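You operate a simulated robot arm through the tools that you are given. There is no shell and no other tool.

You are at the controls of a simulated robot arm. One attempt, no reset.

TASK
Paste the loaded cream drop at the length on the job card.
Fine: Switch on, key the length in, start once, switch off when the display shows FINISHED, then lay the drop on the guard top. Count and dials stay as they are. Drop and damage nothing, leave nothing switched on.

Only the result counts: the job must be done as asked and must still hold three seconds after the hand-in. Knocking over, shifting, dropping, spilling or breaking anything else fails it.

THE ROBOT
A 6-joint arm with a two-finger gripper, fixed in place. Base frame: the origin is on the floor under the middle of its stand, x ahead of it, y to its left, z up; the work surface is at about z = 885. Units: mm, rad, N and s.
It reaches about 1417 mm from its shoulder. Its first joint turns from -2.897 to 2.897 rad. Payload 3.43 kg.
The tool frame sits at the grasp point between the pads (the TCP): z along the fingers, y along the line on which they close. The tips reach 20 mm beyond it. The gripper opens to 190 mm; its body begins 248 mm behind the TCP.
Orientation is that of the tool frame in the base frame, as [roll, pitch, yaw] about the fixed x, y, z axes, in that order (R = Rz(yaw) Ry(pitch) Rx(roll)). With the fingers straight down and closing along the base's y, the tool's x points along the base's -x, its y along +y and its z along -z.

THE INTERFACE
- The arm moves only by the tool step_arm. Its argument "series" is a list of rows, each a list of 7 numbers: the turn, a rotation vector about the tool's x, y, z in rad, then the shift along the tool's x, y, z in mm, then the opening, from 0 (shut) to 1 (fully open). In form: [[ax, ay, az, x, y, z, hand], ...]. A call has 1 to 20 rows; each row shifts and turns the commanded pose from where the row before left it, along the tool's axes as they then stand. Rows are played at 5 a second. More than 50 mm and 0.15 rad between two rows, or a gripper value outside its range, and nothing of the call is played. A pose out of reach is approached as far as the arm can. The call stops where the force on the tool passes 90 N (or 10 N more than at its start, if that is more) or the arm is blocked; 0.2 s more then pass. The fingers move at their own pace (about 153 mm/s each) and stop on an object; they squeeze with about 27 N. The grip force told is the motor's: it shows also when the fingers shut on nothing. Time passes only in rows, and 0.2 s behind the last, so rows that do not move let the fingers close. The reply holds the time, the measured pose of the TCP, the force on the tool along the base axes, the opening and the grip force, in the units named above and with some noise, with the torque about the TCP (base axes, N m) and any sound that the robot's microphone picked up.
- Cameras (640 x 400 px; columns grow to the right, rows downward): "scene" is fixed at [40.8, -500.1, 1266.9]; the picture's right is [-0.99, 0.11, 0.00], its down [0.05, 0.49, -0.87] and it looks along [-0.10, -0.87, -0.49] (base axes); focal length 214 px, centre (320, 200). "wrist" rides on the gripper at [71, -8, -288] in the tool frame; the picture's right is [0.12, 0.99, 0.00], its down [-0.96, 0.12, -0.25] and it looks along [-0.25, 0.03, 0.97] (tool axes); focal length 261 px, centre (320, 200). There is no depth. A picture from a camera that has moved, and an enlarged one, comes with that camera's place and axes in the base frame and with its lens. The place of the scene camera against the robot may be out by one fixed shift of up to 12 mm in any direction.
- get_image(camera): a new picture of that camera. The clock stands still meanwhile.
- slide_trunk(by): moves the trunk up (or, below 0, down) by that many mm; the arm rides with it, the base frame stays. It gives what a move gives, with no picture.
- inspect(camera, box): a new picture of the part [left, top, right, bottom] of that camera's present view, enlarged. The clock stands still meanwhile.
- finish_job(): hands the job in; it is judged then, once.

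Nothing tells you positions but the pictures and the camera data. Unless the task says otherwise, let go and move clear before handing in.

The tools are called after "Emit:" as name(argument=value, ...) on one line, values as JSON. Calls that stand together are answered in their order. step_arm: Moves the arm, as the interface text tells. Its arguments: {"type":"object","properties":{"series":{"type":"array"}},"required":["series"]} The other tools are called the same way: slide_trunk (by) moves the trunk up or down; get_image (camera) takes a picture; inspect (camera, box) takes an enlarged picture of a part of a camera's view; finish_job () hands the job in.

At the start:

```text
t: 0.0
position: [738.2, -351.4, 1152.5]
tool_rot: [-3.141, -0.001, -3.139]
force: [-0.5, -0.1, 0.3]
ft_torque: [0.0, 0.0, -0.01]
grip_width: 190.0
grip_force: 0.0
trunk travel left (down, up): [-275.0, 165.0]
```

scene: 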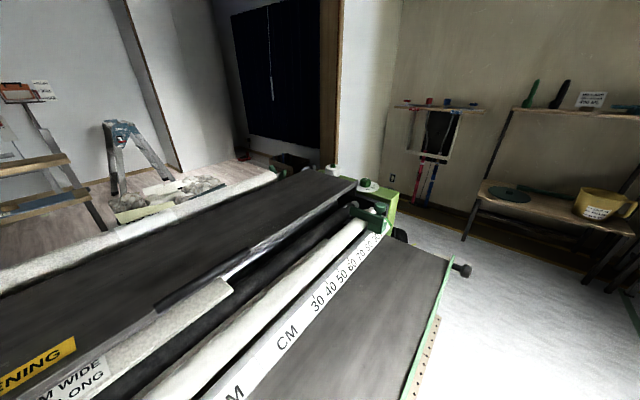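
wrist: 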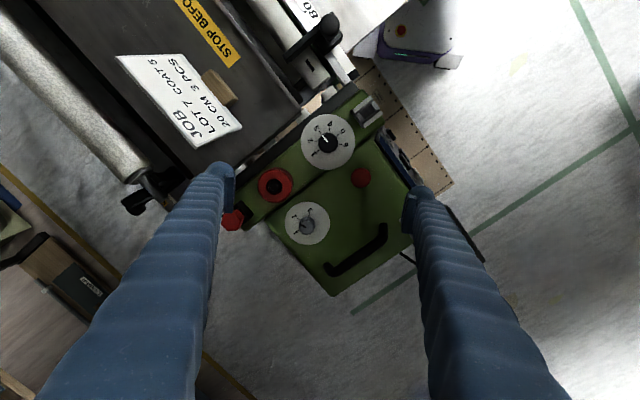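

I see a wallpaper pasting machine with a green control box under the wrist camera (dials, knobs, a handle) and a job card. I'll look closely at everything before moving.

Emit:
inspect(camera="wrist", box=[100, 40, 260, 160])

Emit:
inspect(camera="wrist", box=[220, 80, 440, 220])

Emit:
inspect(camera="wrist", box=[210, 160, 440, 300])

Emit:
inspect(camera="wrist", box=[240, 0, 480, 150])

Emit:
inspect(camera="scene", box=[300, 150, 480, 280])

Emit:
inspect(camera="scene", box=[0, 250, 320, 400])

```text
3.33 times, centred on (180, 100) of wrist
camera zoom: at [667.0, -361.4, 1439.9], right [-0.12, 0.99, 0.0], down [0.96, 0.12, 0.25], along [0.24, 0.03, -0.97], focal length 869 px, centre (787, 533)
```

zoom: 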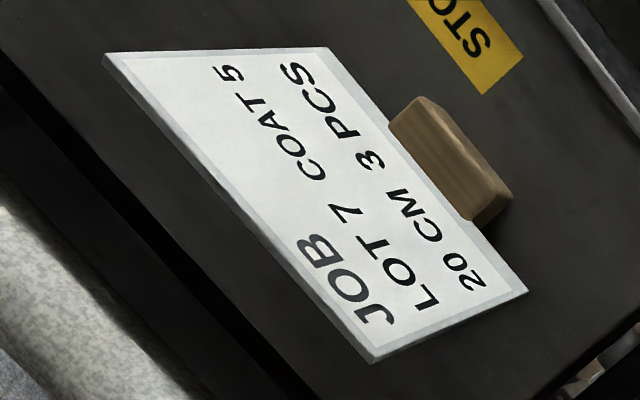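

```text
2.86 times, centred on (330, 150) of wrist
camera zoom: at [667.0, -361.4, 1439.9], right [-0.12, 0.99, 0.0], down [0.96, 0.12, 0.25], along [0.24, 0.03, -0.97], focal length 745 px, centre (291, 343)
```

zoom: 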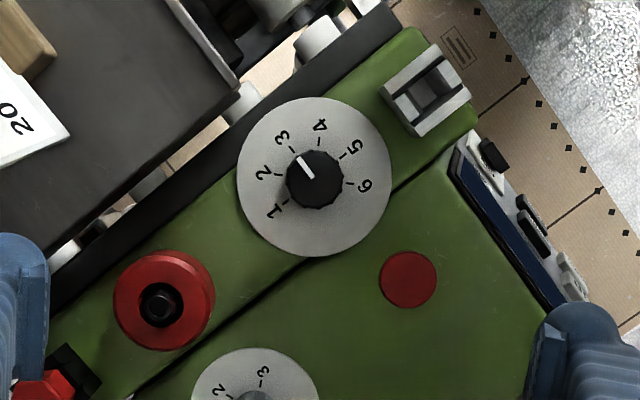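

```text
2.78 times, centred on (325, 230) of wrist
camera zoom: at [667.0, -361.4, 1439.9], right [-0.12, 0.99, 0.0], down [0.96, 0.12, 0.25], along [0.24, 0.03, -0.97], focal length 725 px, centre (306, 116)
```

zoom: 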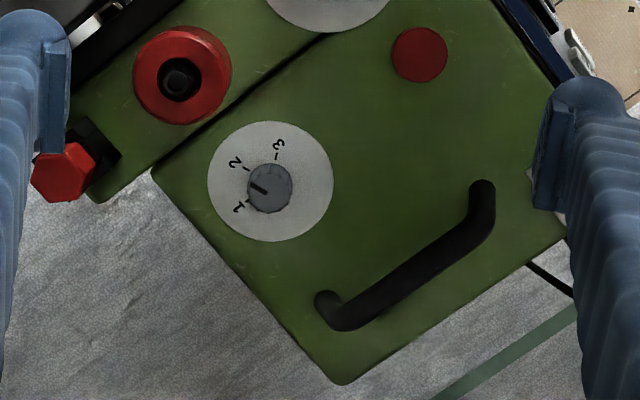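

```text
2.67 times, centred on (360, 75) of wrist
camera zoom: at [667.0, -361.4, 1439.9], right [-0.12, 0.99, 0.0], down [0.96, 0.12, 0.25], along [0.24, 0.03, -0.97], focal length 695 px, centre (213, 533)
```

zoom: 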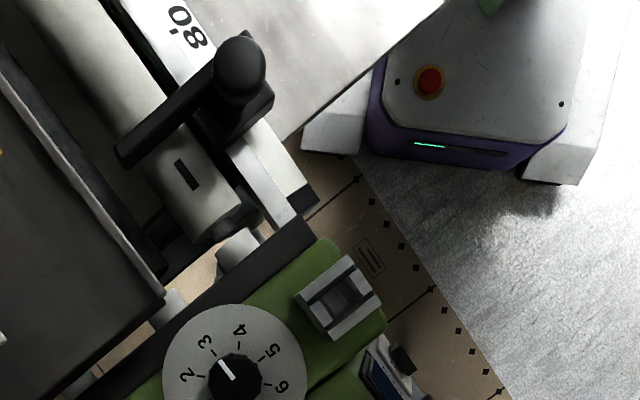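

```text
3.08 times, centred on (390, 215) of scene
camera zoom: at [40.8, -500.1, 1266.9], right [-0.99, 0.11, 0.0], down [0.05, 0.49, -0.87], along [-0.1, -0.87, -0.49], focal length 660 px, centre (105, 154)
```

zoom: 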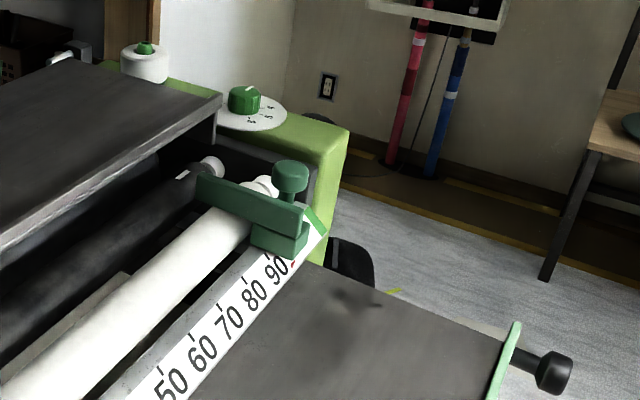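

```text
2.00 times, centred on (160, 325) of scene
camera zoom: at [40.8, -500.1, 1266.9], right [-0.99, 0.11, 0.0], down [0.05, 0.49, -0.87], along [-0.1, -0.87, -0.49], focal length 429 px, centre (640, -50)
```

zoom: 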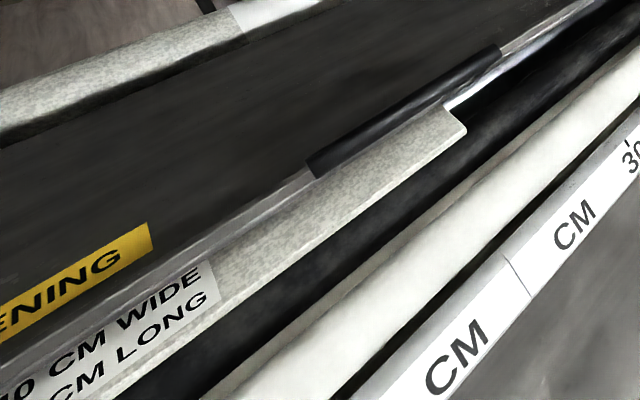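

The card reads "JOB LOT 7 COAT 5 / 20 CM 3 PCS", so the length appears to be 20 cm; the keypad and display seem to be on the box's right side. I'll raise the hand for a wider view.

Emit:
step_arm(series=[[0, 0, 0, 0, 0, -40, 1], [0, 0, 0, 0, 0, -40, 1], [0, 0, 0, 0, 0, -40, 1], [0, 0, 0, 0, 0, -40, 1], [0, 0, 0, 0, 0, -40, 1], [0, 0, 0, 0, 0, 0, 1]])

Emit:
get_image(camera="wrist")

```text
t: 1.4
position: [739.0, -353.2, 1353.4]
tool_rot: [3.14, -0.001, -3.141]
force: [0.0, -0.5, 0.9]
ft_torque: [0.02, 0.03, 0.0]
grip_width: 189.8
grip_force: 0.1
trunk travel left (down, up): [-275.0, 165.0]
```

```text
taken
camera wrist: at [667.8, -362.4, 1641.7], right [-0.12, 0.99, 0.0], down [0.96, 0.12, 0.25], along [0.24, 0.03, -0.97], focal length 261 px, centre (320, 200)
```

wrist: 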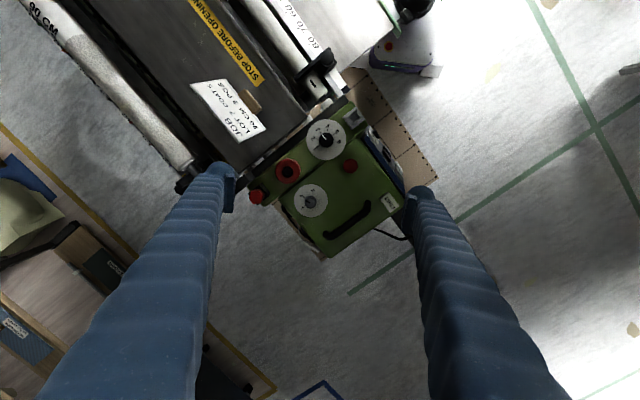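

The green box's panel with keys faces the robot side, roughly towards (-0.59, +0.81). I'll turn the hand in the air (well above everything) so the wrist camera can look at that panel upright.

Emit:
step_arm(series=[[0, 0, -0.147, 0, 0, 0, 1], [0, 0, -0.147, 0, 0, 0, 1], [0, 0, -0.147, 0, 0, 0, 1], [0, 0, -0.147, 0, 0, 0, 1], [0, 0, -0.147, 0, 0, 0, 1], [0, 0, -0.147, 0, 0, 0, 1], [0, 0, -0.147, 0, 0, 0, 1], [0, 0, -0.147, 0, 0, 0, 1], [0, 0, -0.147, 0, 0, 0, 1], [0, 0, -0.147, 0, 0, 0, 1], [0, 0, -0.147, 0, 0, 0, 1], [0, 0, -0.147, 0, 0, 0, 1], [0, 0, -0.147, 0, 0, 0, 1], [0, 0, -0.147, 0, 0, 0, 1], [0, 0, -0.147, 0, 0, 0, 1], [0, 0, 0, 0, 0, 0, 1]])

Emit:
get_image(camera="wrist")

```text
t: 4.8
position: [738.8, -350.7, 1351.8]
tool_rot: [-3.14, -0.001, -0.937]
force: [-0.2, 0.7, -0.4]
ft_torque: [0.02, -0.01, 0.05]
grip_width: 190.0
grip_force: 0.1
trunk travel left (down, up): [-275.0, 165.0]
```

```text
taken
camera wrist: at [786.2, -404.6, 1640.2], right [-0.73, -0.68, 0.0], down [-0.66, 0.71, 0.25], along [-0.17, 0.18, -0.97], focal length 261 px, centre (320, 200)
```

wrist: 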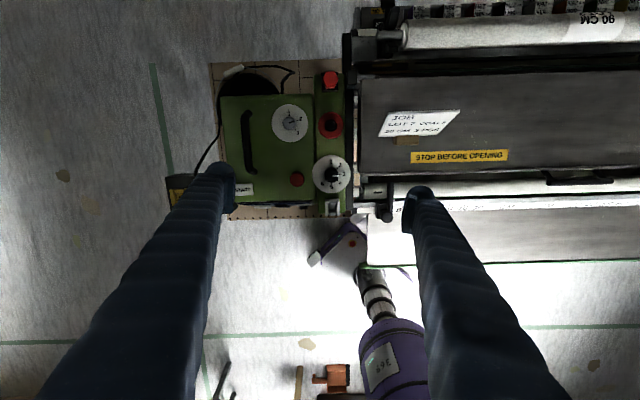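

The machine's long axis now lies along the picture's horizontal, so its operator side faces about (-0.68, 0.73). I'll zoom in from here.

Emit:
inspect(camera="wrist", box=[160, 50, 360, 230])

Emit:
inspect(camera="wrist", box=[340, 0, 640, 270])

Emit:
inspect(camera="wrist", box=[370, 90, 530, 190])

Emit:
inspect(camera="wrist", box=[200, 210, 440, 400])

```text
2.22 times, centred on (260, 140) of wrist
camera zoom: at [786.2, -404.6, 1640.2], right [-0.73, -0.68, 0.0], down [-0.66, 0.71, 0.25], along [-0.17, 0.18, -0.97], focal length 579 px, centre (453, 333)
```

zoom: 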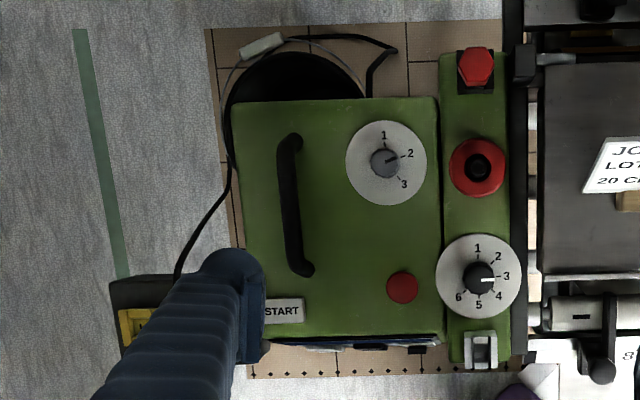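

```text
1.48 times, centred on (490, 135) of wrist
camera zoom: at [786.2, -404.6, 1640.2], right [-0.73, -0.68, 0.0], down [-0.66, 0.71, 0.25], along [-0.17, 0.18, -0.97], focal length 386 px, centre (68, 296)
```

zoom: 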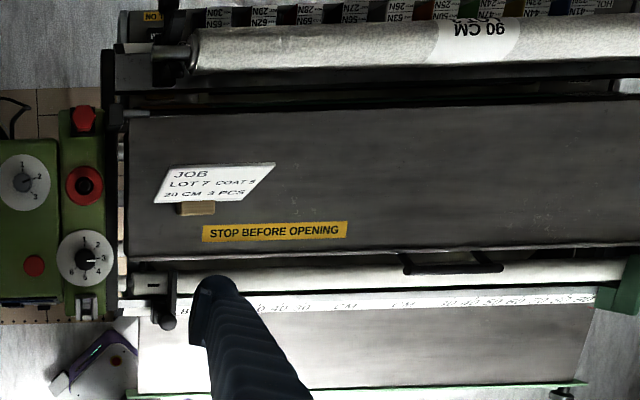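

```text
4.00 times, centred on (450, 140) of wrist
camera zoom: at [786.2, -404.6, 1640.2], right [-0.73, -0.68, 0.0], down [-0.66, 0.71, 0.25], along [-0.17, 0.18, -0.97], focal length 1043 px, centre (-200, 440)
```

zoom: 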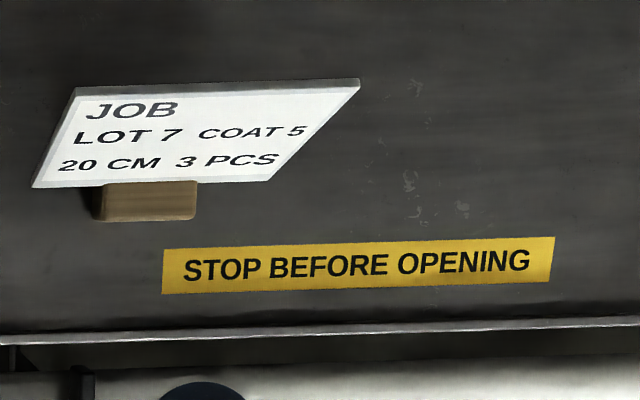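

```text
2.11 times, centred on (320, 305) of wrist
camera zoom: at [786.2, -404.6, 1640.2], right [-0.73, -0.68, 0.0], down [-0.66, 0.71, 0.25], along [-0.17, 0.18, -0.97], focal length 549 px, centre (320, -21)
```

zoom: 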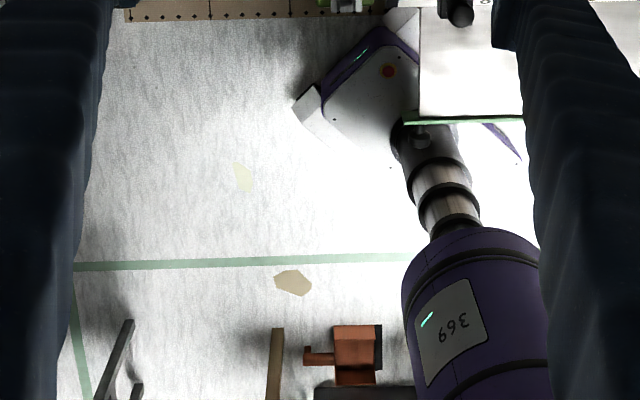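

The box top is at about z = 890 with the machine axis at 45° to the base. I'll back off towards the operator side at height, tilt the hand to face the front panel, and look.

Emit:
step_arm(series=[[0, 0, -0.149, 0, 0, 0, 1], [0, 0, 0, -37.6, -20, 0, 1], [0, 0, 0, -37.6, -20, 0, 1], [0, 0, 0, -37.6, -20, 0, 1], [0, 0, 0, -37.6, -20, 0, 1], [0, 0, 0, -37.6, -20, 0, 1], [0, 0, 0, -37.6, -20, 0, 1], [0, 0, 0, -37.6, -20, 0, 1], [0, 0.144, 0, 0, 0, 0, 1], [0, 0.144, 0, 0, 0, 0, 1], [0, 0.144, 0, 0, 0, 0, 1], [0, 0.144, 0, 0, 0, 0, 1], [0, 0.144, 0, 0, 0, 0, 1], [0, 0.144, 0, 0, 0, 0, 1], [0, 0.144, 0, 0, 0, 0, 1], [0, 0.144, 0, 0, 0, 0, 1], [0, 0.144, 0, 0, 0, 0, 1], [0, 0, 0, 0, 0, 0, 1]])

Emit:
get_image(camera="wrist")

Emit:
get_image(camera="scene")

```text
t: 8.6
position: [650.2, -65.4, 1354.5]
tool_rot: [3.141, -1.297, -0.789]
force: [0.2, 0.4, -0.3]
ft_torque: [0.0, 0.04, -0.03]
grip_width: 189.9
grip_force: 0.0
trunk travel left (down, up): [-275.0, 165.0]
```

```text
taken
camera wrist: at [473.4, 121.9, 1499.2], right [-0.68, -0.72, 0.11], down [-0.43, 0.27, -0.86], along [0.59, -0.64, -0.5], focal length 261 px, centre (320, 200)
```

wrist: 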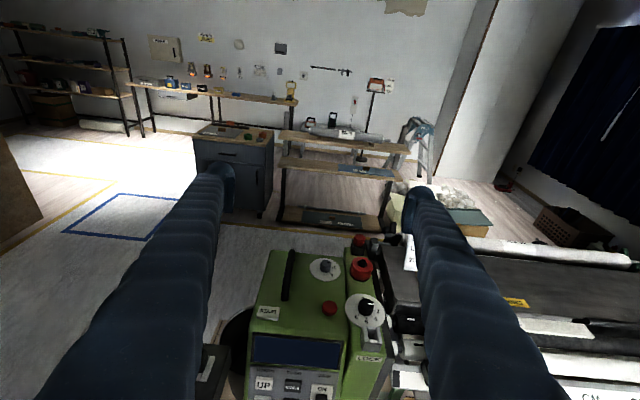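

```text
taken
```

scene: 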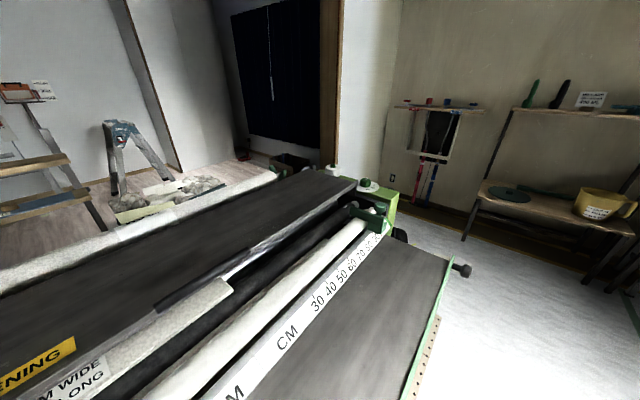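

The front panel has a display and keys (UP, MODE?, ON…). I'll descend in front of it for a closer look, still keeping well clear.

Emit:
step_arm(series=[[0, 0, 0, -45.3, 0, 12.7, 1], [0, 0, 0, -45.3, 0, 12.7, 1], [0, 0, 0, -45.3, 0, 12.7, 1], [0, 0, 0, -45.3, 0, 12.7, 1], [0, 0, 0, -45.3, 0, 12.7, 1], [0, 0, 0, -45.3, 0, 12.7, 1], [0, 0, 0, 0, 0, 0, 1]])

Emit:
get_image(camera="wrist")

Emit:
inspect(camera="wrist", box=[220, 130, 420, 330])

```text
t: 10.2
position: [650.9, -64.4, 1070.1]
tool_rot: [3.138, -1.297, -0.786]
force: [-0.2, 0.5, 0.4]
ft_torque: [-0.03, -0.04, -0.04]
grip_width: 189.9
grip_force: 0.0
trunk travel left (down, up): [-275.0, 165.0]
```

```text
taken
camera wrist: at [474.6, 122.7, 1216.4], right [-0.68, -0.72, 0.12], down [-0.43, 0.27, -0.86], along [0.59, -0.63, -0.5], focal length 261 px, centre (320, 200)
```

wrist: 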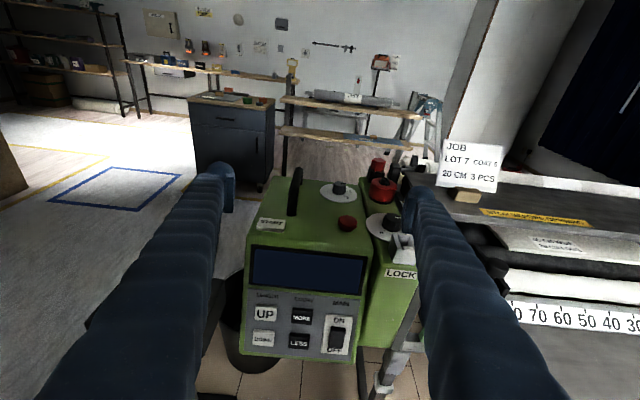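

```text
2.00 times, centred on (320, 230) of wrist
camera zoom: at [474.6, 122.7, 1216.4], right [-0.68, -0.72, 0.12], down [-0.43, 0.27, -0.86], along [0.59, -0.63, -0.5], focal length 521 px, centre (320, 140)
```

zoom: 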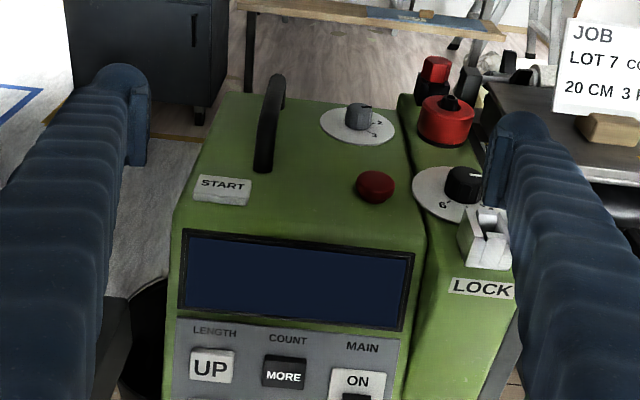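

Emit:
inspect(camera="wrist", box=[235, 270, 375, 370])

Emit:
inspect(camera="wrist", box=[240, 160, 440, 280])

Emit:
inspect(camera="wrist", box=[440, 130, 640, 350])

Emit:
inspect(camera="wrist", box=[360, 210, 440, 290])

```text
4.00 times, centred on (305, 320) of wrist
camera zoom: at [474.6, 122.7, 1216.4], right [-0.68, -0.72, 0.12], down [-0.43, 0.27, -0.86], along [0.59, -0.63, -0.5], focal length 1043 px, centre (380, -280)
```

zoom: 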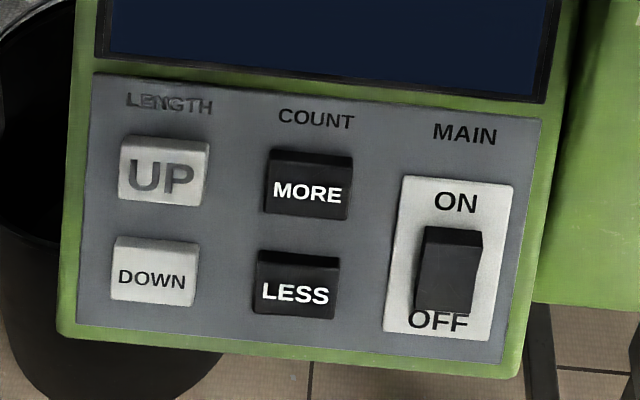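

```text
3.20 times, centred on (340, 220) of wrist
camera zoom: at [474.6, 122.7, 1216.4], right [-0.68, -0.72, 0.12], down [-0.43, 0.27, -0.86], along [0.59, -0.63, -0.5], focal length 834 px, centre (256, 136)
```

zoom: 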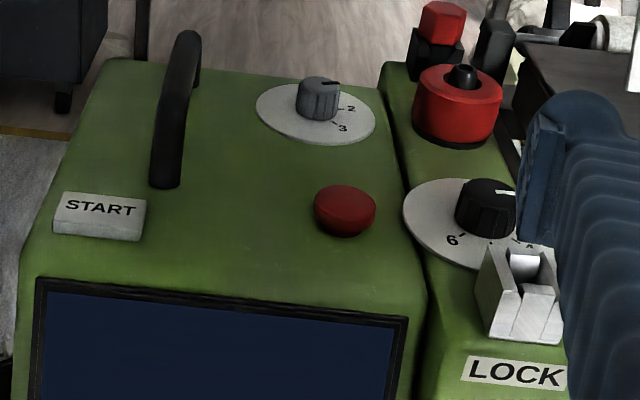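

```text
1.82 times, centred on (540, 240) of wrist
camera zoom: at [474.6, 122.7, 1216.4], right [-0.68, -0.72, 0.12], down [-0.43, 0.27, -0.86], along [0.59, -0.63, -0.5], focal length 474 px, centre (-80, 127)
```

zoom: 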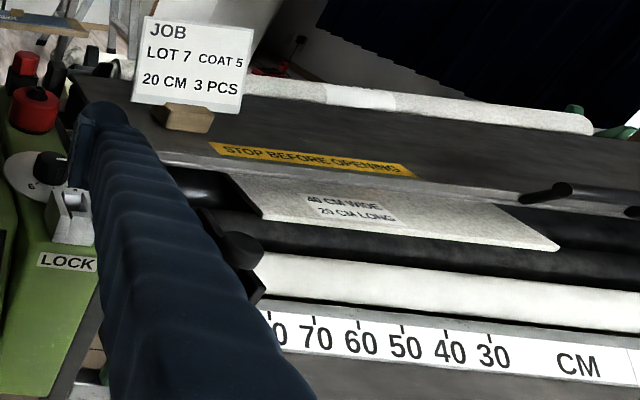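

```text
5.00 times, centred on (400, 250) of wrist
camera zoom: at [474.6, 122.7, 1216.4], right [-0.68, -0.72, 0.12], down [-0.43, 0.27, -0.86], along [0.59, -0.63, -0.5], focal length 1303 px, centre (-80, -50)
```

zoom: 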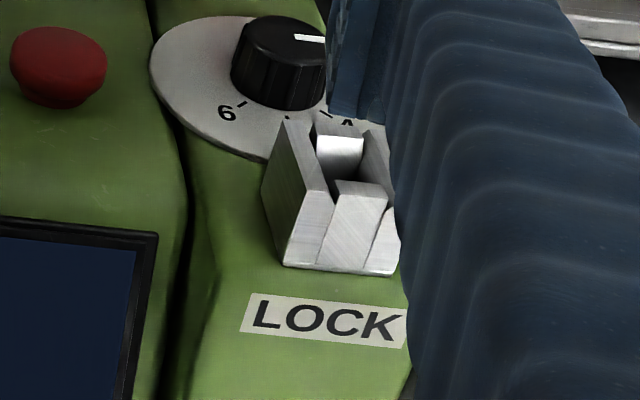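

The panel is clear: LENGTH UP/DOWN, COUNT MORE/LESS, MAIN ON/OFF rocker, START on the box top, and the cream drop ("40 CM WIDE 20 CM LONG") sits in the rollers' mouth beneath the guard. I'll descend a bit for a second view to triangulate positions.

Emit:
step_arm(series=[[0, 0, 0, -45, 0, 12.5, 1], [0, 0, 0, -45, 0, 12.5, 1], [0, 0, 0, -45, 0, 12.5, 1], [0, 0, 0, 0, 0, 0, 1]])

Emit:
get_image(camera="wrist")

Emit:
inspect(camera="wrist", box=[220, 170, 420, 295])

Emit:
inspect(camera="wrist", box=[220, 60, 420, 185])

```text
t: 11.2
position: [653.0, -64.9, 930.0]
tool_rot: [3.138, -1.294, -0.784]
force: [-0.4, -0.7, -0.1]
ft_torque: [-0.06, -0.04, -0.05]
grip_width: 190.2
grip_force: 0.0
trunk travel left (down, up): [-275.0, 165.0]
```

```text
taken
camera wrist: at [475.2, 122.1, 1075.9], right [-0.68, -0.72, 0.12], down [-0.43, 0.27, -0.86], along [0.59, -0.63, -0.5], focal length 261 px, centre (320, 200)
```

wrist: 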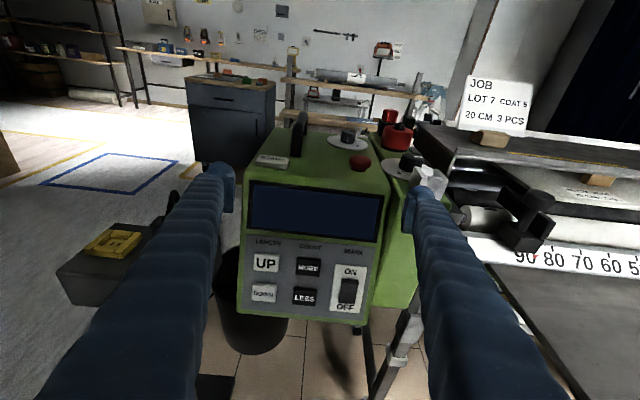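

```text
3.20 times, centred on (320, 232) of wrist
camera zoom: at [475.2, 122.1, 1075.9], right [-0.68, -0.72, 0.12], down [-0.43, 0.27, -0.86], along [0.59, -0.63, -0.5], focal length 834 px, centre (320, 96)
```

zoom: 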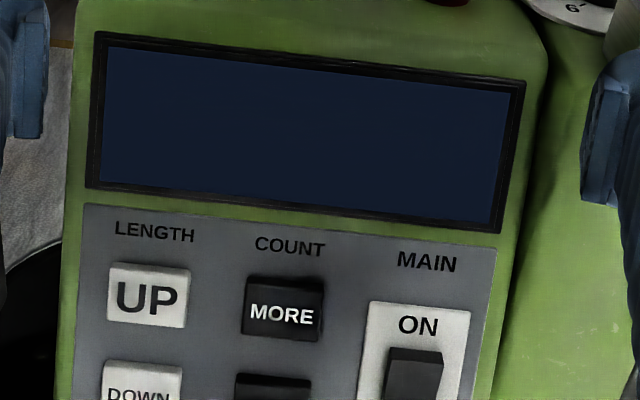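

```text
3.20 times, centred on (320, 122) of wrist
camera zoom: at [475.2, 122.1, 1075.9], right [-0.68, -0.72, 0.12], down [-0.43, 0.27, -0.86], along [0.59, -0.63, -0.5], focal length 834 px, centre (320, 448)
```

zoom: 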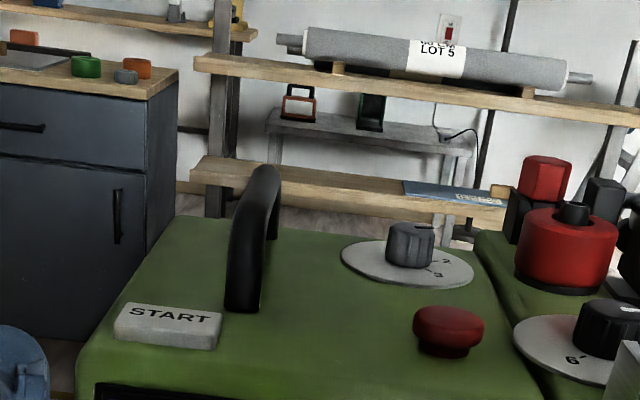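

Triangulation puts the display top at about 540 mm... i.e. panel plane roughly m≈600–640 mm along (0.707,-0.707), with keys near z≈735. I'll close the fingers, and look at their tip shape plus the rocker up close.

Emit:
step_arm(series=[[0, 0, 0, 0, 0, 0, 0], [0, 0, 0, 0, 0, 0, 0], [0, 0, 0, 0, 0, 0, 0], [0, 0, 0, 0, 0, 0, 0]])

Emit:
get_image(camera="wrist")

Emit:
inspect(camera="wrist", box=[230, 235, 390, 335])

```text
t: 12.2
position: [652.3, -64.9, 930.5]
tool_rot: [3.139, -1.295, -0.784]
force: [0.1, -0.3, 0.2]
ft_torque: [-0.01, 0.01, -0.02]
grip_width: 0.3
grip_force: 27.8
trunk travel left (down, up): [-275.0, 165.0]
```

```text
taken
camera wrist: at [475.1, 121.9, 1076.3], right [-0.68, -0.72, 0.12], down [-0.43, 0.27, -0.86], along [0.59, -0.63, -0.5], focal length 261 px, centre (320, 200)
```

wrist: 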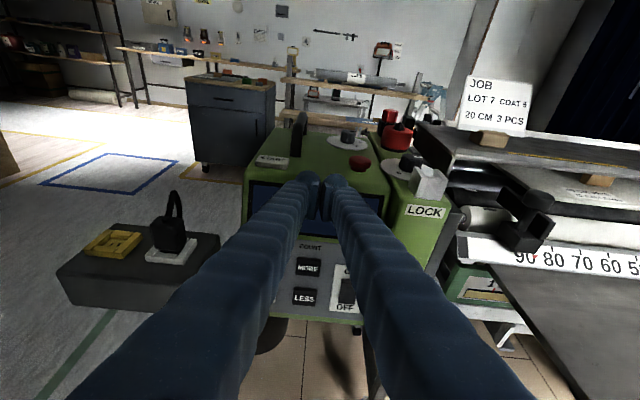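

```text
4.00 times, centred on (310, 285) of wrist
camera zoom: at [475.1, 121.9, 1076.3], right [-0.68, -0.72, 0.12], down [-0.43, 0.27, -0.86], along [0.59, -0.63, -0.5], focal length 1043 px, centre (360, -140)
```

zoom: 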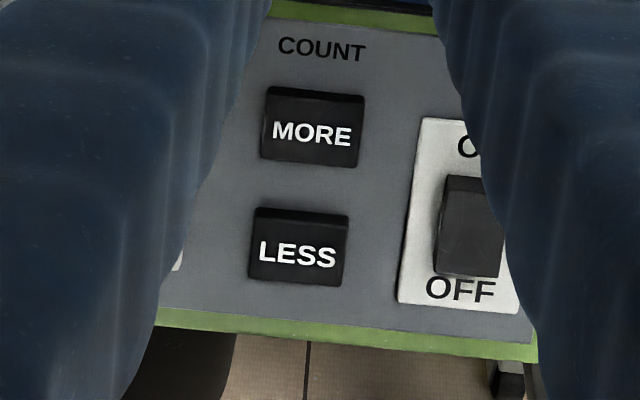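

Fingers closed are about 55 mm wide; the tool is already nearly square to the tilted panel. The MAIN rocker is near u≈-340, z≈710; I'll move in front of its upper half with a safe standoff and check.

Emit:
step_arm(series=[[0, 0, 0, -35, 15, 0, 0], [0, 0, 0, -35, 15, 0, 0], [0, 0, 0, -35, 15, 5, 0], [0, 0, 0, -35, 15, 5, 0], [0, 0, 0, -37, 15, 5, 0], [0, 0, 0, 0, 0, 0, 0]])

Emit:
get_image(camera="wrist")

Emit:
inspect(camera="wrist", box=[220, 130, 380, 230])

Emit:
get_image(camera="scene")

```text
t: 13.6
position: [573.6, -95.6, 754.9]
tool_rot: [3.141, -1.295, -0.787]
force: [-0.1, 0.3, 0.5]
ft_torque: [0.01, 0.03, -0.01]
grip_width: 0.0
grip_force: 26.5
trunk travel left (down, up): [-275.0, 165.0]
```

```text
taken
camera wrist: at [397.6, 92.0, 901.7], right [-0.68, -0.72, 0.11], down [-0.43, 0.27, -0.86], along [0.59, -0.63, -0.5], focal length 261 px, centre (320, 200)
```

wrist: 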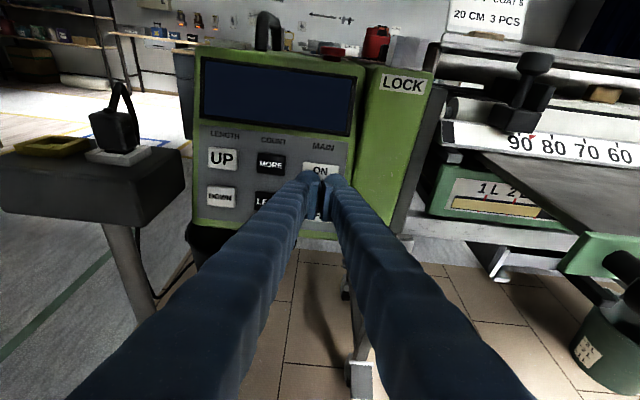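

```text
4.00 times, centred on (300, 180) of wrist
camera zoom: at [397.6, 92.0, 901.7], right [-0.68, -0.72, 0.11], down [-0.43, 0.27, -0.86], along [0.59, -0.63, -0.5], focal length 1043 px, centre (400, 280)
```

zoom: 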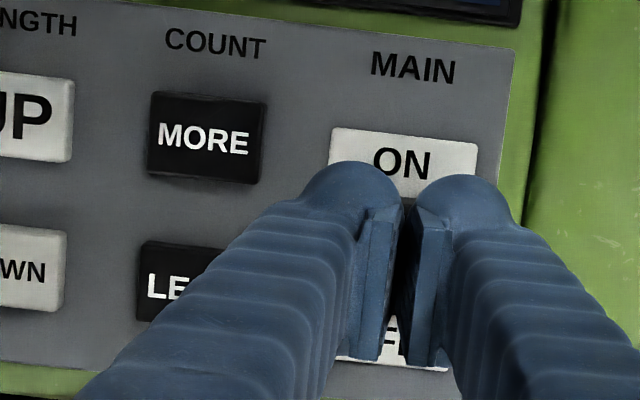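

```text
taken
```

scene: 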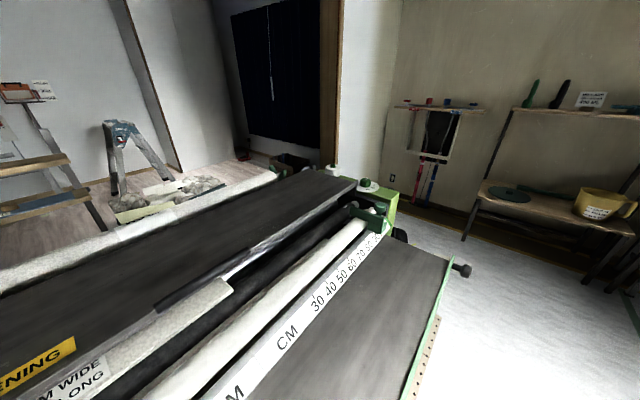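

Triangulation refined: "ON" label at (u −338, m 592, z 736), paddle centred near z≈700. I'll approach the upper part of the paddle along the tool axis, staying ~15 mm short first.

Emit:
step_arm(series=[[0, 0, 0, -10.2, 0, 20, 0], [0, 0, 0, 0, 0, 23, 0], [0, 0, 0, 0, 0, 12, 0], [0, 0, 0, 0, 0, 8, 0], [0, 0, 0, 0, 0, 0, 0]])

Emit:
inspect(camera="wrist", box=[220, 110, 400, 220])

```text
t: 14.8
position: [614.9, -136.3, 727.7]
tool_rot: [3.139, -1.295, -0.784]
force: [-0.2, -0.2, 1.0]
ft_torque: [0.01, 0.01, -0.03]
grip_width: 0.0
grip_force: 26.7
trunk travel left (down, up): [-275.0, 165.0]
```

```text
3.56 times, centred on (310, 165) of wrist
camera zoom: at [437.8, 51.8, 875.1], right [-0.68, -0.72, 0.12], down [-0.43, 0.27, -0.86], along [0.59, -0.63, -0.5], focal length 927 px, centre (356, 324)
```

zoom: 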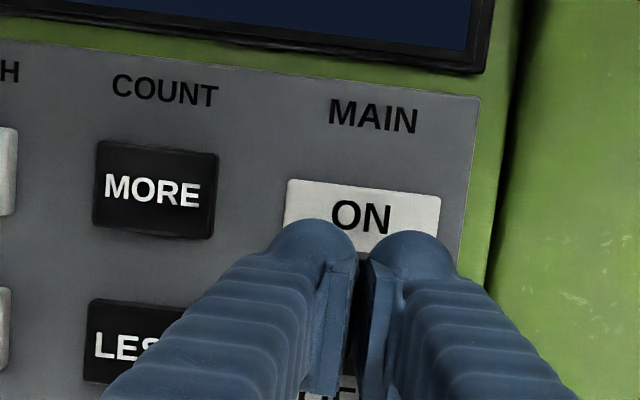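

Aligned under the "ON" label with no contact yet. I'll advance in small steps and watch the force.

Emit:
step_arm(series=[[0, 0, 0, 0, 0, 4, 0], [0, 0, 0, 0, 0, 4, 0], [0, 0, 0, 0, 0, 4, 0], [0, 0, 0, 0, 0, 0, 0]])

Emit:
inspect(camera="wrist", box=[220, 110, 400, 220])

```text
t: 15.8
position: [622.6, -143.2, 725.7]
tool_rot: [3.139, -1.295, -0.787]
force: [-0.8, -0.2, -0.2]
ft_torque: [-0.03, 0.02, -0.02]
grip_width: 0.0
grip_force: 27.2
trunk travel left (down, up): [-275.0, 165.0]
```

```text
3.56 times, centred on (310, 165) of wrist
camera zoom: at [446.1, 43.6, 871.9], right [-0.68, -0.72, 0.12], down [-0.43, 0.27, -0.86], along [0.59, -0.63, -0.5], focal length 927 px, centre (356, 324)
```

zoom: 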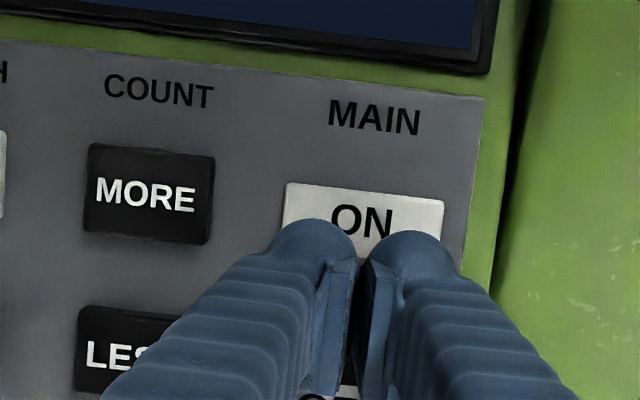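

Emit:
step_arm(series=[[0, 0, 0, 0, 0, 3, 0], [0, 0, 0, 0, 0, 3, 0], [0, 0, 0, 0, 0, 0, 0]])

Emit:
step_arm(series=[[0, 0, 0, 0, 0, 3, 0], [0, 0, 0, 0, 0, 0, 0]])

```text
t: 16.6
position: [627.7, -148.4, 722.9]
tool_rot: [3.138, -1.296, -0.785]
force: [0.5, -0.3, 0.2]
ft_torque: [0.04, 0.04, 0.01]
grip_width: 0.0
grip_force: 26.8
trunk travel left (down, up): [-275.0, 165.0]
```

```text
t: 17.2
position: [627.8, -149.6, 722.0]
tool_rot: [3.139, -1.295, -0.786]
force: [-0.3, -0.1, 1.0]
ft_torque: [-0.04, 0.01, -0.05]
grip_width: 0.0
grip_force: 27.4
trunk travel left (down, up): [-275.0, 165.0]
```

Emit:
step_arm(series=[[0, 0, 0, 0, 0, 3, 0], [0, 0, 0, 0, 0, 0, 0]])

Emit:
inspect(camera="wrist", box=[220, 90, 400, 200])

```text
t: 17.8
position: [631.4, -152.8, 721.8]
tool_rot: [3.14, -1.296, -0.786]
force: [-0.7, 0.9, 1.3]
ft_torque: [0.03, -0.05, 0.0]
grip_width: 0.4
grip_force: 34.1
trunk travel left (down, up): [-275.0, 165.0]
```

```text
3.56 times, centred on (310, 145) of wrist
camera zoom: at [454.4, 35.6, 868.5], right [-0.68, -0.72, 0.12], down [-0.43, 0.27, -0.86], along [0.59, -0.63, -0.5], focal length 927 px, centre (356, 396)
```

zoom: 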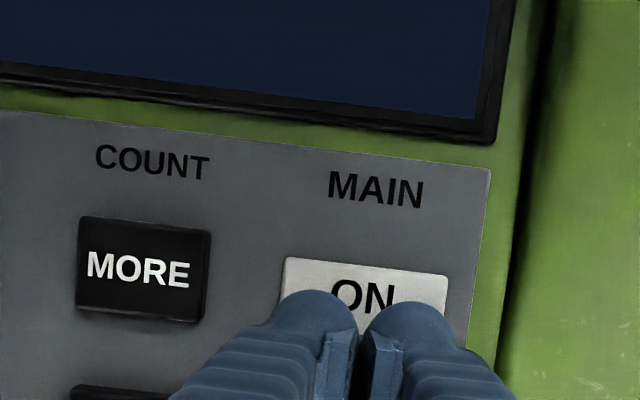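

Emit:
step_arm(series=[[0, 0, 0, 0, 0, 3, 0], [0, 0, 0, 0, 0, 0, 0]])

```text
t: 18.4
position: [631.9, -152.6, 721.8]
tool_rot: [3.138, -1.296, -0.784]
force: [-21.6, 25.6, 7.2]
ft_torque: [0.33, 0.33, 0.11]
grip_width: 6.0
grip_force: 34.0
trunk travel left (down, up): [-275.0, 165.0]
```

Emit:
inspect(camera="wrist", box=[220, 90, 400, 200])

Emit:
get_image(camera="wrist")

```text
3.56 times, centred on (310, 145) of wrist
camera zoom: at [455.2, 34.4, 868.1], right [-0.68, -0.72, 0.12], down [-0.43, 0.27, -0.86], along [0.59, -0.63, -0.5], focal length 927 px, centre (356, 396)
```

zoom: 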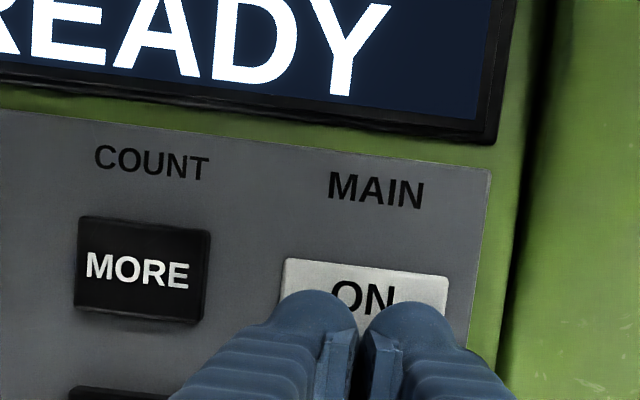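

```text
taken
camera wrist: at [455.2, 34.4, 868.1], right [-0.68, -0.72, 0.12], down [-0.43, 0.27, -0.86], along [0.59, -0.63, -0.5], focal length 261 px, centre (320, 200)
```

wrist: 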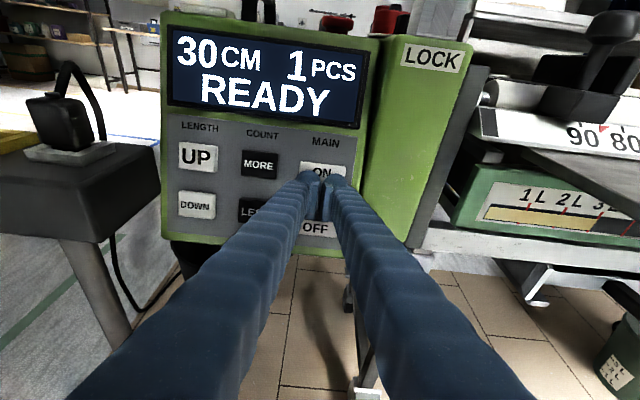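

The machine is on: display reads "30 CM 1 PCS READY". The length must come down to 20 CM with DOWN; I'll back off and move in front of the DOWN key.

Emit:
step_arm(series=[[0, 0, 0, 0, 0, -25, 0], [0, 0, 0, 0, 0, -20, 0], [0, 0, 0, -8.7, -37.5, 0, 0], [0, 0, 0, -8.7, -37.5, 0, 0], [0, 0, 0, -8.7, -37.5, 0, 0], [0, 0, 0, -8.7, -37.5, 0, 0], [0, 0, 0, 0, 0, 20, 0], [0, 0, 0, 0, 0, 0, 0]])

Emit:
get_image(camera="wrist")

Emit:
inspect(camera="wrist", box=[220, 90, 400, 200])

```text
t: 20.2
position: [715.7, -24.3, 694.1]
tool_rot: [3.14, -1.295, -0.785]
force: [-0.3, 0.3, -0.8]
ft_torque: [0.01, 0.01, -0.03]
grip_width: 0.1
grip_force: 34.2
trunk travel left (down, up): [-275.0, 165.0]
```

```text
taken
camera wrist: at [539.0, 162.8, 840.8], right [-0.68, -0.72, 0.12], down [-0.44, 0.27, -0.86], along [0.59, -0.63, -0.5], focal length 261 px, centre (320, 200)
```

wrist: 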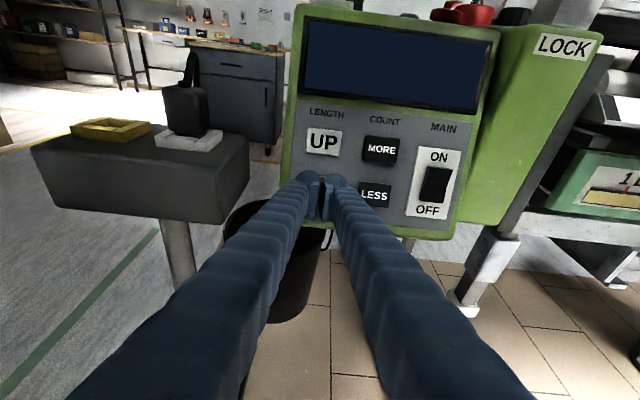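

```text
3.56 times, centred on (310, 145) of wrist
camera zoom: at [539.0, 162.8, 840.8], right [-0.68, -0.72, 0.12], down [-0.44, 0.27, -0.86], along [0.59, -0.63, -0.5], focal length 927 px, centre (356, 396)
```

zoom: 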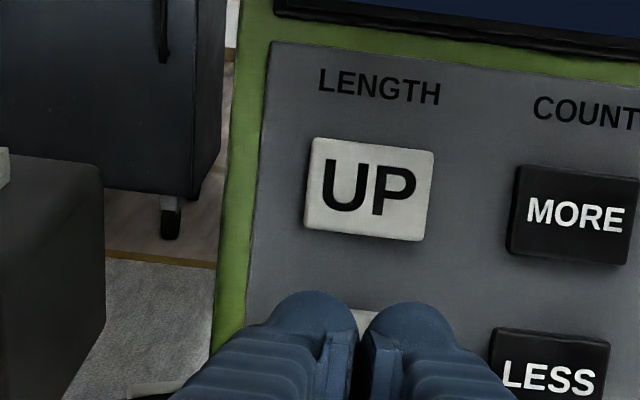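

The display has gone dark again — the rocker apparently did not latch. Let me inspect the rocker now.

Emit:
inspect(camera="wrist", box=[390, 120, 490, 240])

Emit:
inspect(camera="wrist", box=[280, 10, 500, 130])

```text
3.33 times, centred on (440, 180) of wrist
camera zoom: at [539.0, 162.8, 840.8], right [-0.68, -0.72, 0.12], down [-0.44, 0.27, -0.86], along [0.59, -0.63, -0.5], focal length 869 px, centre (-80, 267)
```

zoom: 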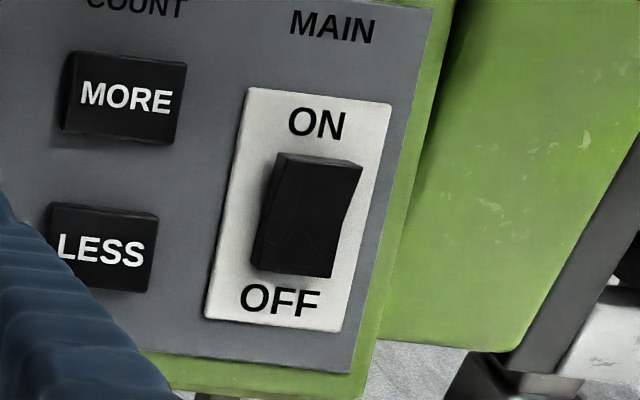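

```text
2.91 times, centred on (390, 70) of wrist
camera zoom: at [539.0, 162.8, 840.8], right [-0.68, -0.72, 0.12], down [-0.44, 0.27, -0.86], along [0.59, -0.63, -0.5], focal length 758 px, centre (116, 578)
```

zoom: 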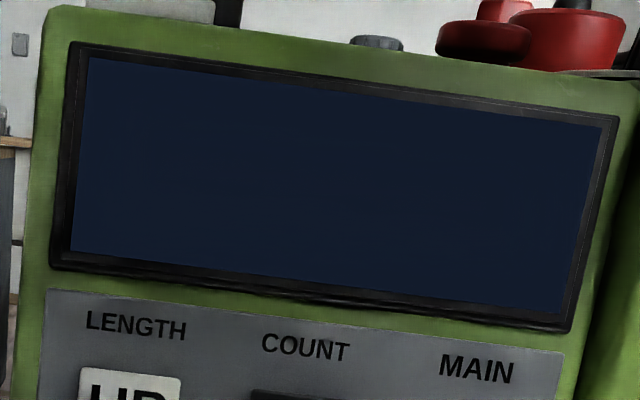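

The rocker returned to OFF because I hadn't pressed it past its stop. I'll go back and press the upper half more fully, checking the force in small steps.

Emit:
step_arm(series=[[0, 0, 0, 0, 0, -20, 0], [0, 0, 0, 9, 37.5, -2.5, 0], [0, 0, 0, 9, 37.5, -2.5, 0], [0, 0, 0, 9, 37.5, -2.5, 0], [0, 0, 0, 9, 37.5, -2.5, 0], [0, 0, 0, 0, 0, 22, 0], [0, 0, 0, 0, 0, 20, 0], [0, 0, 0, 0, 0, 0, 0]])

Emit:
inspect(camera="wrist", box=[220, 90, 400, 200])

```text
t: 22.0
position: [624.2, -146.2, 725.2]
tool_rot: [-3.141, -1.295, -0.786]
force: [-0.5, -1.4, 0.3]
ft_torque: [0.03, 0.0, 0.04]
grip_width: 0.0
grip_force: 34.3
trunk travel left (down, up): [-275.0, 165.0]
```

```text
3.56 times, centred on (310, 145) of wrist
camera zoom: at [447.8, 42.3, 872.1], right [-0.68, -0.72, 0.11], down [-0.43, 0.27, -0.86], along [0.59, -0.63, -0.5], focal length 927 px, centre (356, 396)
```

zoom: 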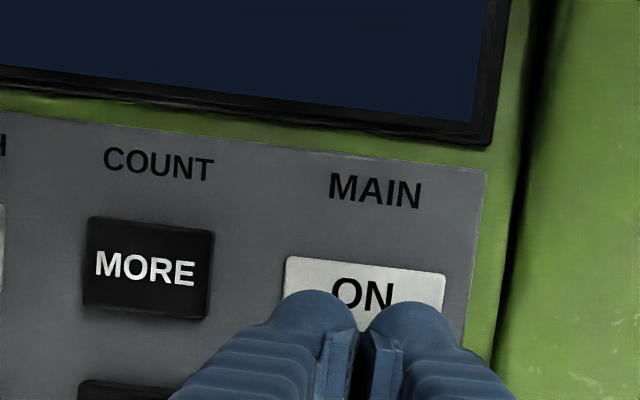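

Emit:
step_arm(series=[[0, 0, 0, 0, 0, 4, 0], [0, 0, 0, 0, 0, 4, 0], [0, 0, 0, 0, 0, 3, 0], [0, 0, 0, 0, 0, 3, 0], [0, 0, 0, 0, 0, 0, 0]])

Emit:
get_image(camera="wrist")

```text
t: 23.2
position: [632.8, -153.3, 723.3]
tool_rot: [3.138, -1.296, -0.781]
force: [-25.9, 33.8, 13.8]
ft_torque: [0.36, 0.52, 0.19]
grip_width: 6.0
grip_force: 34.0
trunk travel left (down, up): [-275.0, 165.0]
```

```text
taken
camera wrist: at [455.5, 34.2, 869.3], right [-0.68, -0.72, 0.12], down [-0.43, 0.27, -0.86], along [0.59, -0.63, -0.5], focal length 261 px, centre (320, 200)
```

wrist: 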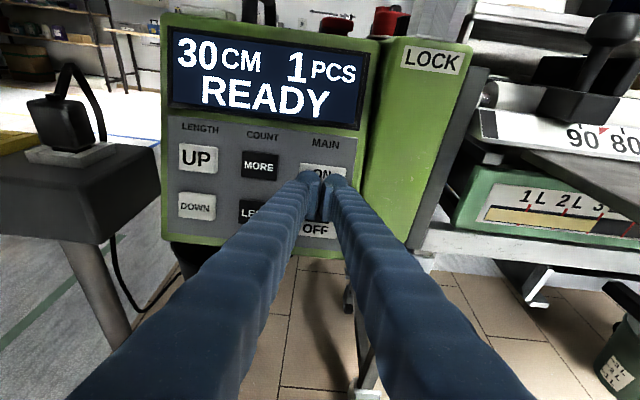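

It's lit again; the closed fingers are squeezing the paddle's edges (width 6 mm), so pulling back probably dragged it out. I'll relax the grip slightly before retreating slowly.

Emit:
step_arm(series=[[0, 0, 0, 0, 0, 0, 0.036], [0, 0, 0, 0, 0, 0, 0.036], [0, 0, 0, 0, 0, 0, 0.036]])

Emit:
get_image(camera="wrist")

```text
t: 24.0
position: [633.0, -152.1, 723.9]
tool_rot: [3.14, -1.297, -0.785]
force: [-32.1, 40.1, 15.6]
ft_torque: [0.53, 0.45, 0.19]
grip_width: 6.1
grip_force: 0.0
trunk travel left (down, up): [-275.0, 165.0]
```

```text
taken
camera wrist: at [455.5, 34.2, 869.3], right [-0.68, -0.72, 0.12], down [-0.43, 0.27, -0.86], along [0.59, -0.63, -0.5], focal length 261 px, centre (320, 200)
```

wrist: 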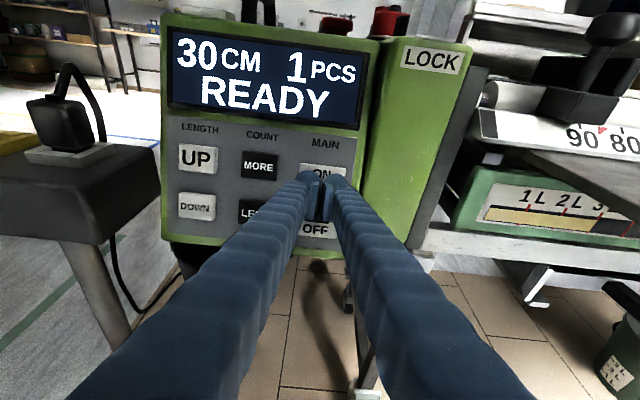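

Emit:
step_arm(series=[[0, 0, 0, 0, 0, -2, 0.036], [0, 0, 0, 0, 0, -2, 0.036], [0, 0, 0, 0, 0, -2, 0.036], [0, 0, 0, 0, 0, -1, 0.036]])

Emit:
get_image(camera="wrist")

```text
t: 25.0
position: [629.8, -150.1, 724.1]
tool_rot: [3.139, -1.296, -0.788]
force: [-0.8, -0.1, -0.3]
ft_torque: [0.01, 0.06, 0.01]
grip_width: 6.6
grip_force: 0.0
trunk travel left (down, up): [-275.0, 165.0]
```

```text
taken
camera wrist: at [452.6, 37.2, 870.6], right [-0.68, -0.72, 0.12], down [-0.43, 0.27, -0.86], along [0.59, -0.64, -0.5], focal length 261 px, centre (320, 200)
```

wrist: 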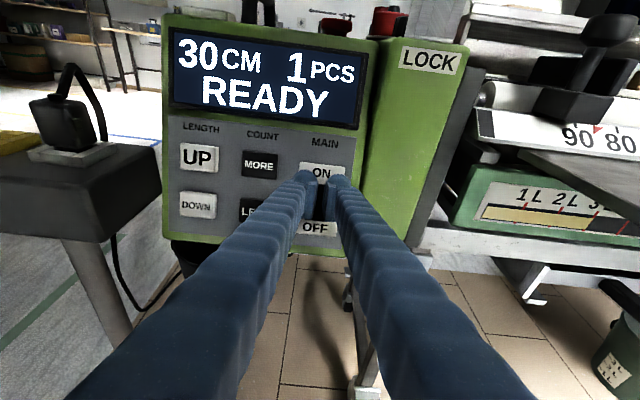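

It stays on with no contact force. I'll retreat fully and check again.

Emit:
step_arm(series=[[0, 0, 0, 0, 0, -5, 0.036], [0, 0, 0, 0, 0, -10, 0.036], [0, 0, 0, 0, 0, -20, 0.036], [0, 0, 0, 0, 0, 0, 0.036]])

Emit:
get_image(camera="wrist")

```text
t: 26.0
position: [605.2, -127.1, 733.1]
tool_rot: [3.139, -1.294, -0.787]
force: [-1.1, 0.2, -0.2]
ft_torque: [0.0, 0.01, -0.02]
grip_width: 6.6
grip_force: 0.1
trunk travel left (down, up): [-275.0, 165.0]
```

```text
taken
camera wrist: at [428.6, 61.1, 879.9], right [-0.68, -0.72, 0.12], down [-0.43, 0.27, -0.86], along [0.59, -0.64, -0.5], focal length 261 px, centre (320, 200)
```

wrist: 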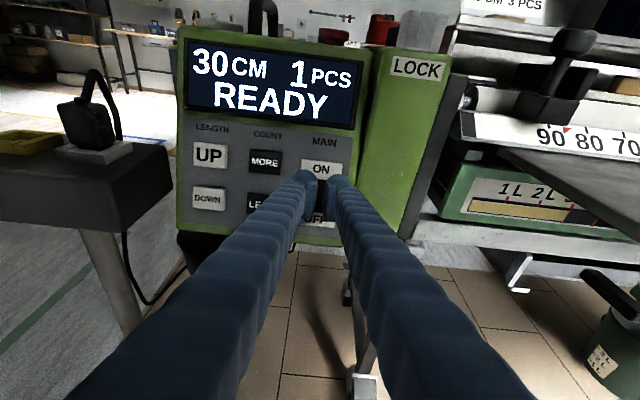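

The switch is latched ON ("30 CM 1 PCS READY"). Now to the DOWN key.

Emit:
step_arm(series=[[0, 0, 0, 0, 0, -15, 0], [0, 0, 0, -9, -37.75, 0, 0], [0, 0, 0, -9, -37.75, 0, 0], [0, 0, 0, -9, -37.75, 0, 0], [0, 0, 0, -9, -37.75, 0, 0], [0, 0, 0, 0, 0, 25, 0], [0, 0, 0, 0, 0, 6, 0], [0, 0, 0, 0, 0, 0, 0]])

Emit:
get_image(camera="wrist")

Emit:
inspect(camera="wrist", box=[250, 100, 430, 210])

```text
t: 27.8
position: [716.6, -23.6, 694.4]
tool_rot: [3.139, -1.295, -0.784]
force: [-0.3, 0.4, -0.3]
ft_torque: [0.05, 0.03, 0.05]
grip_width: 0.0
grip_force: 26.8
trunk travel left (down, up): [-275.0, 165.0]
```

```text
taken
camera wrist: at [539.9, 163.7, 840.0], right [-0.68, -0.72, 0.12], down [-0.43, 0.27, -0.86], along [0.59, -0.63, -0.5], focal length 261 px, centre (320, 200)
```

wrist: 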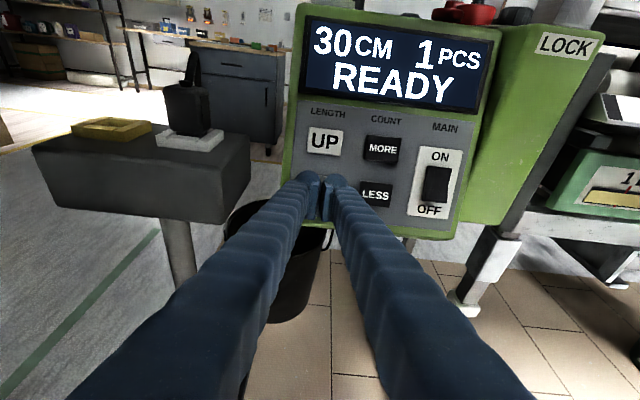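

```text
3.56 times, centred on (340, 155) of wrist
camera zoom: at [539.9, 163.7, 840.0], right [-0.68, -0.72, 0.12], down [-0.43, 0.27, -0.86], along [0.59, -0.63, -0.5], focal length 927 px, centre (249, 360)
```

zoom: 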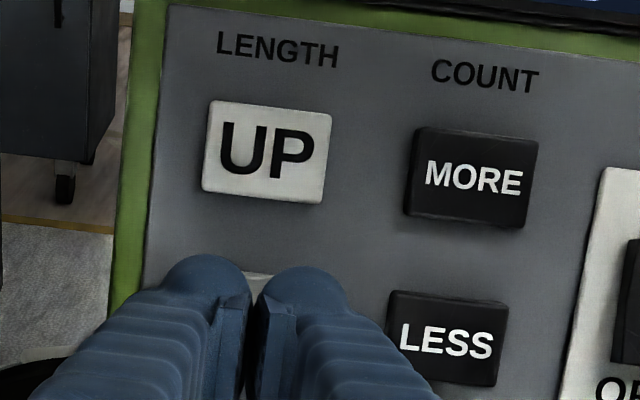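

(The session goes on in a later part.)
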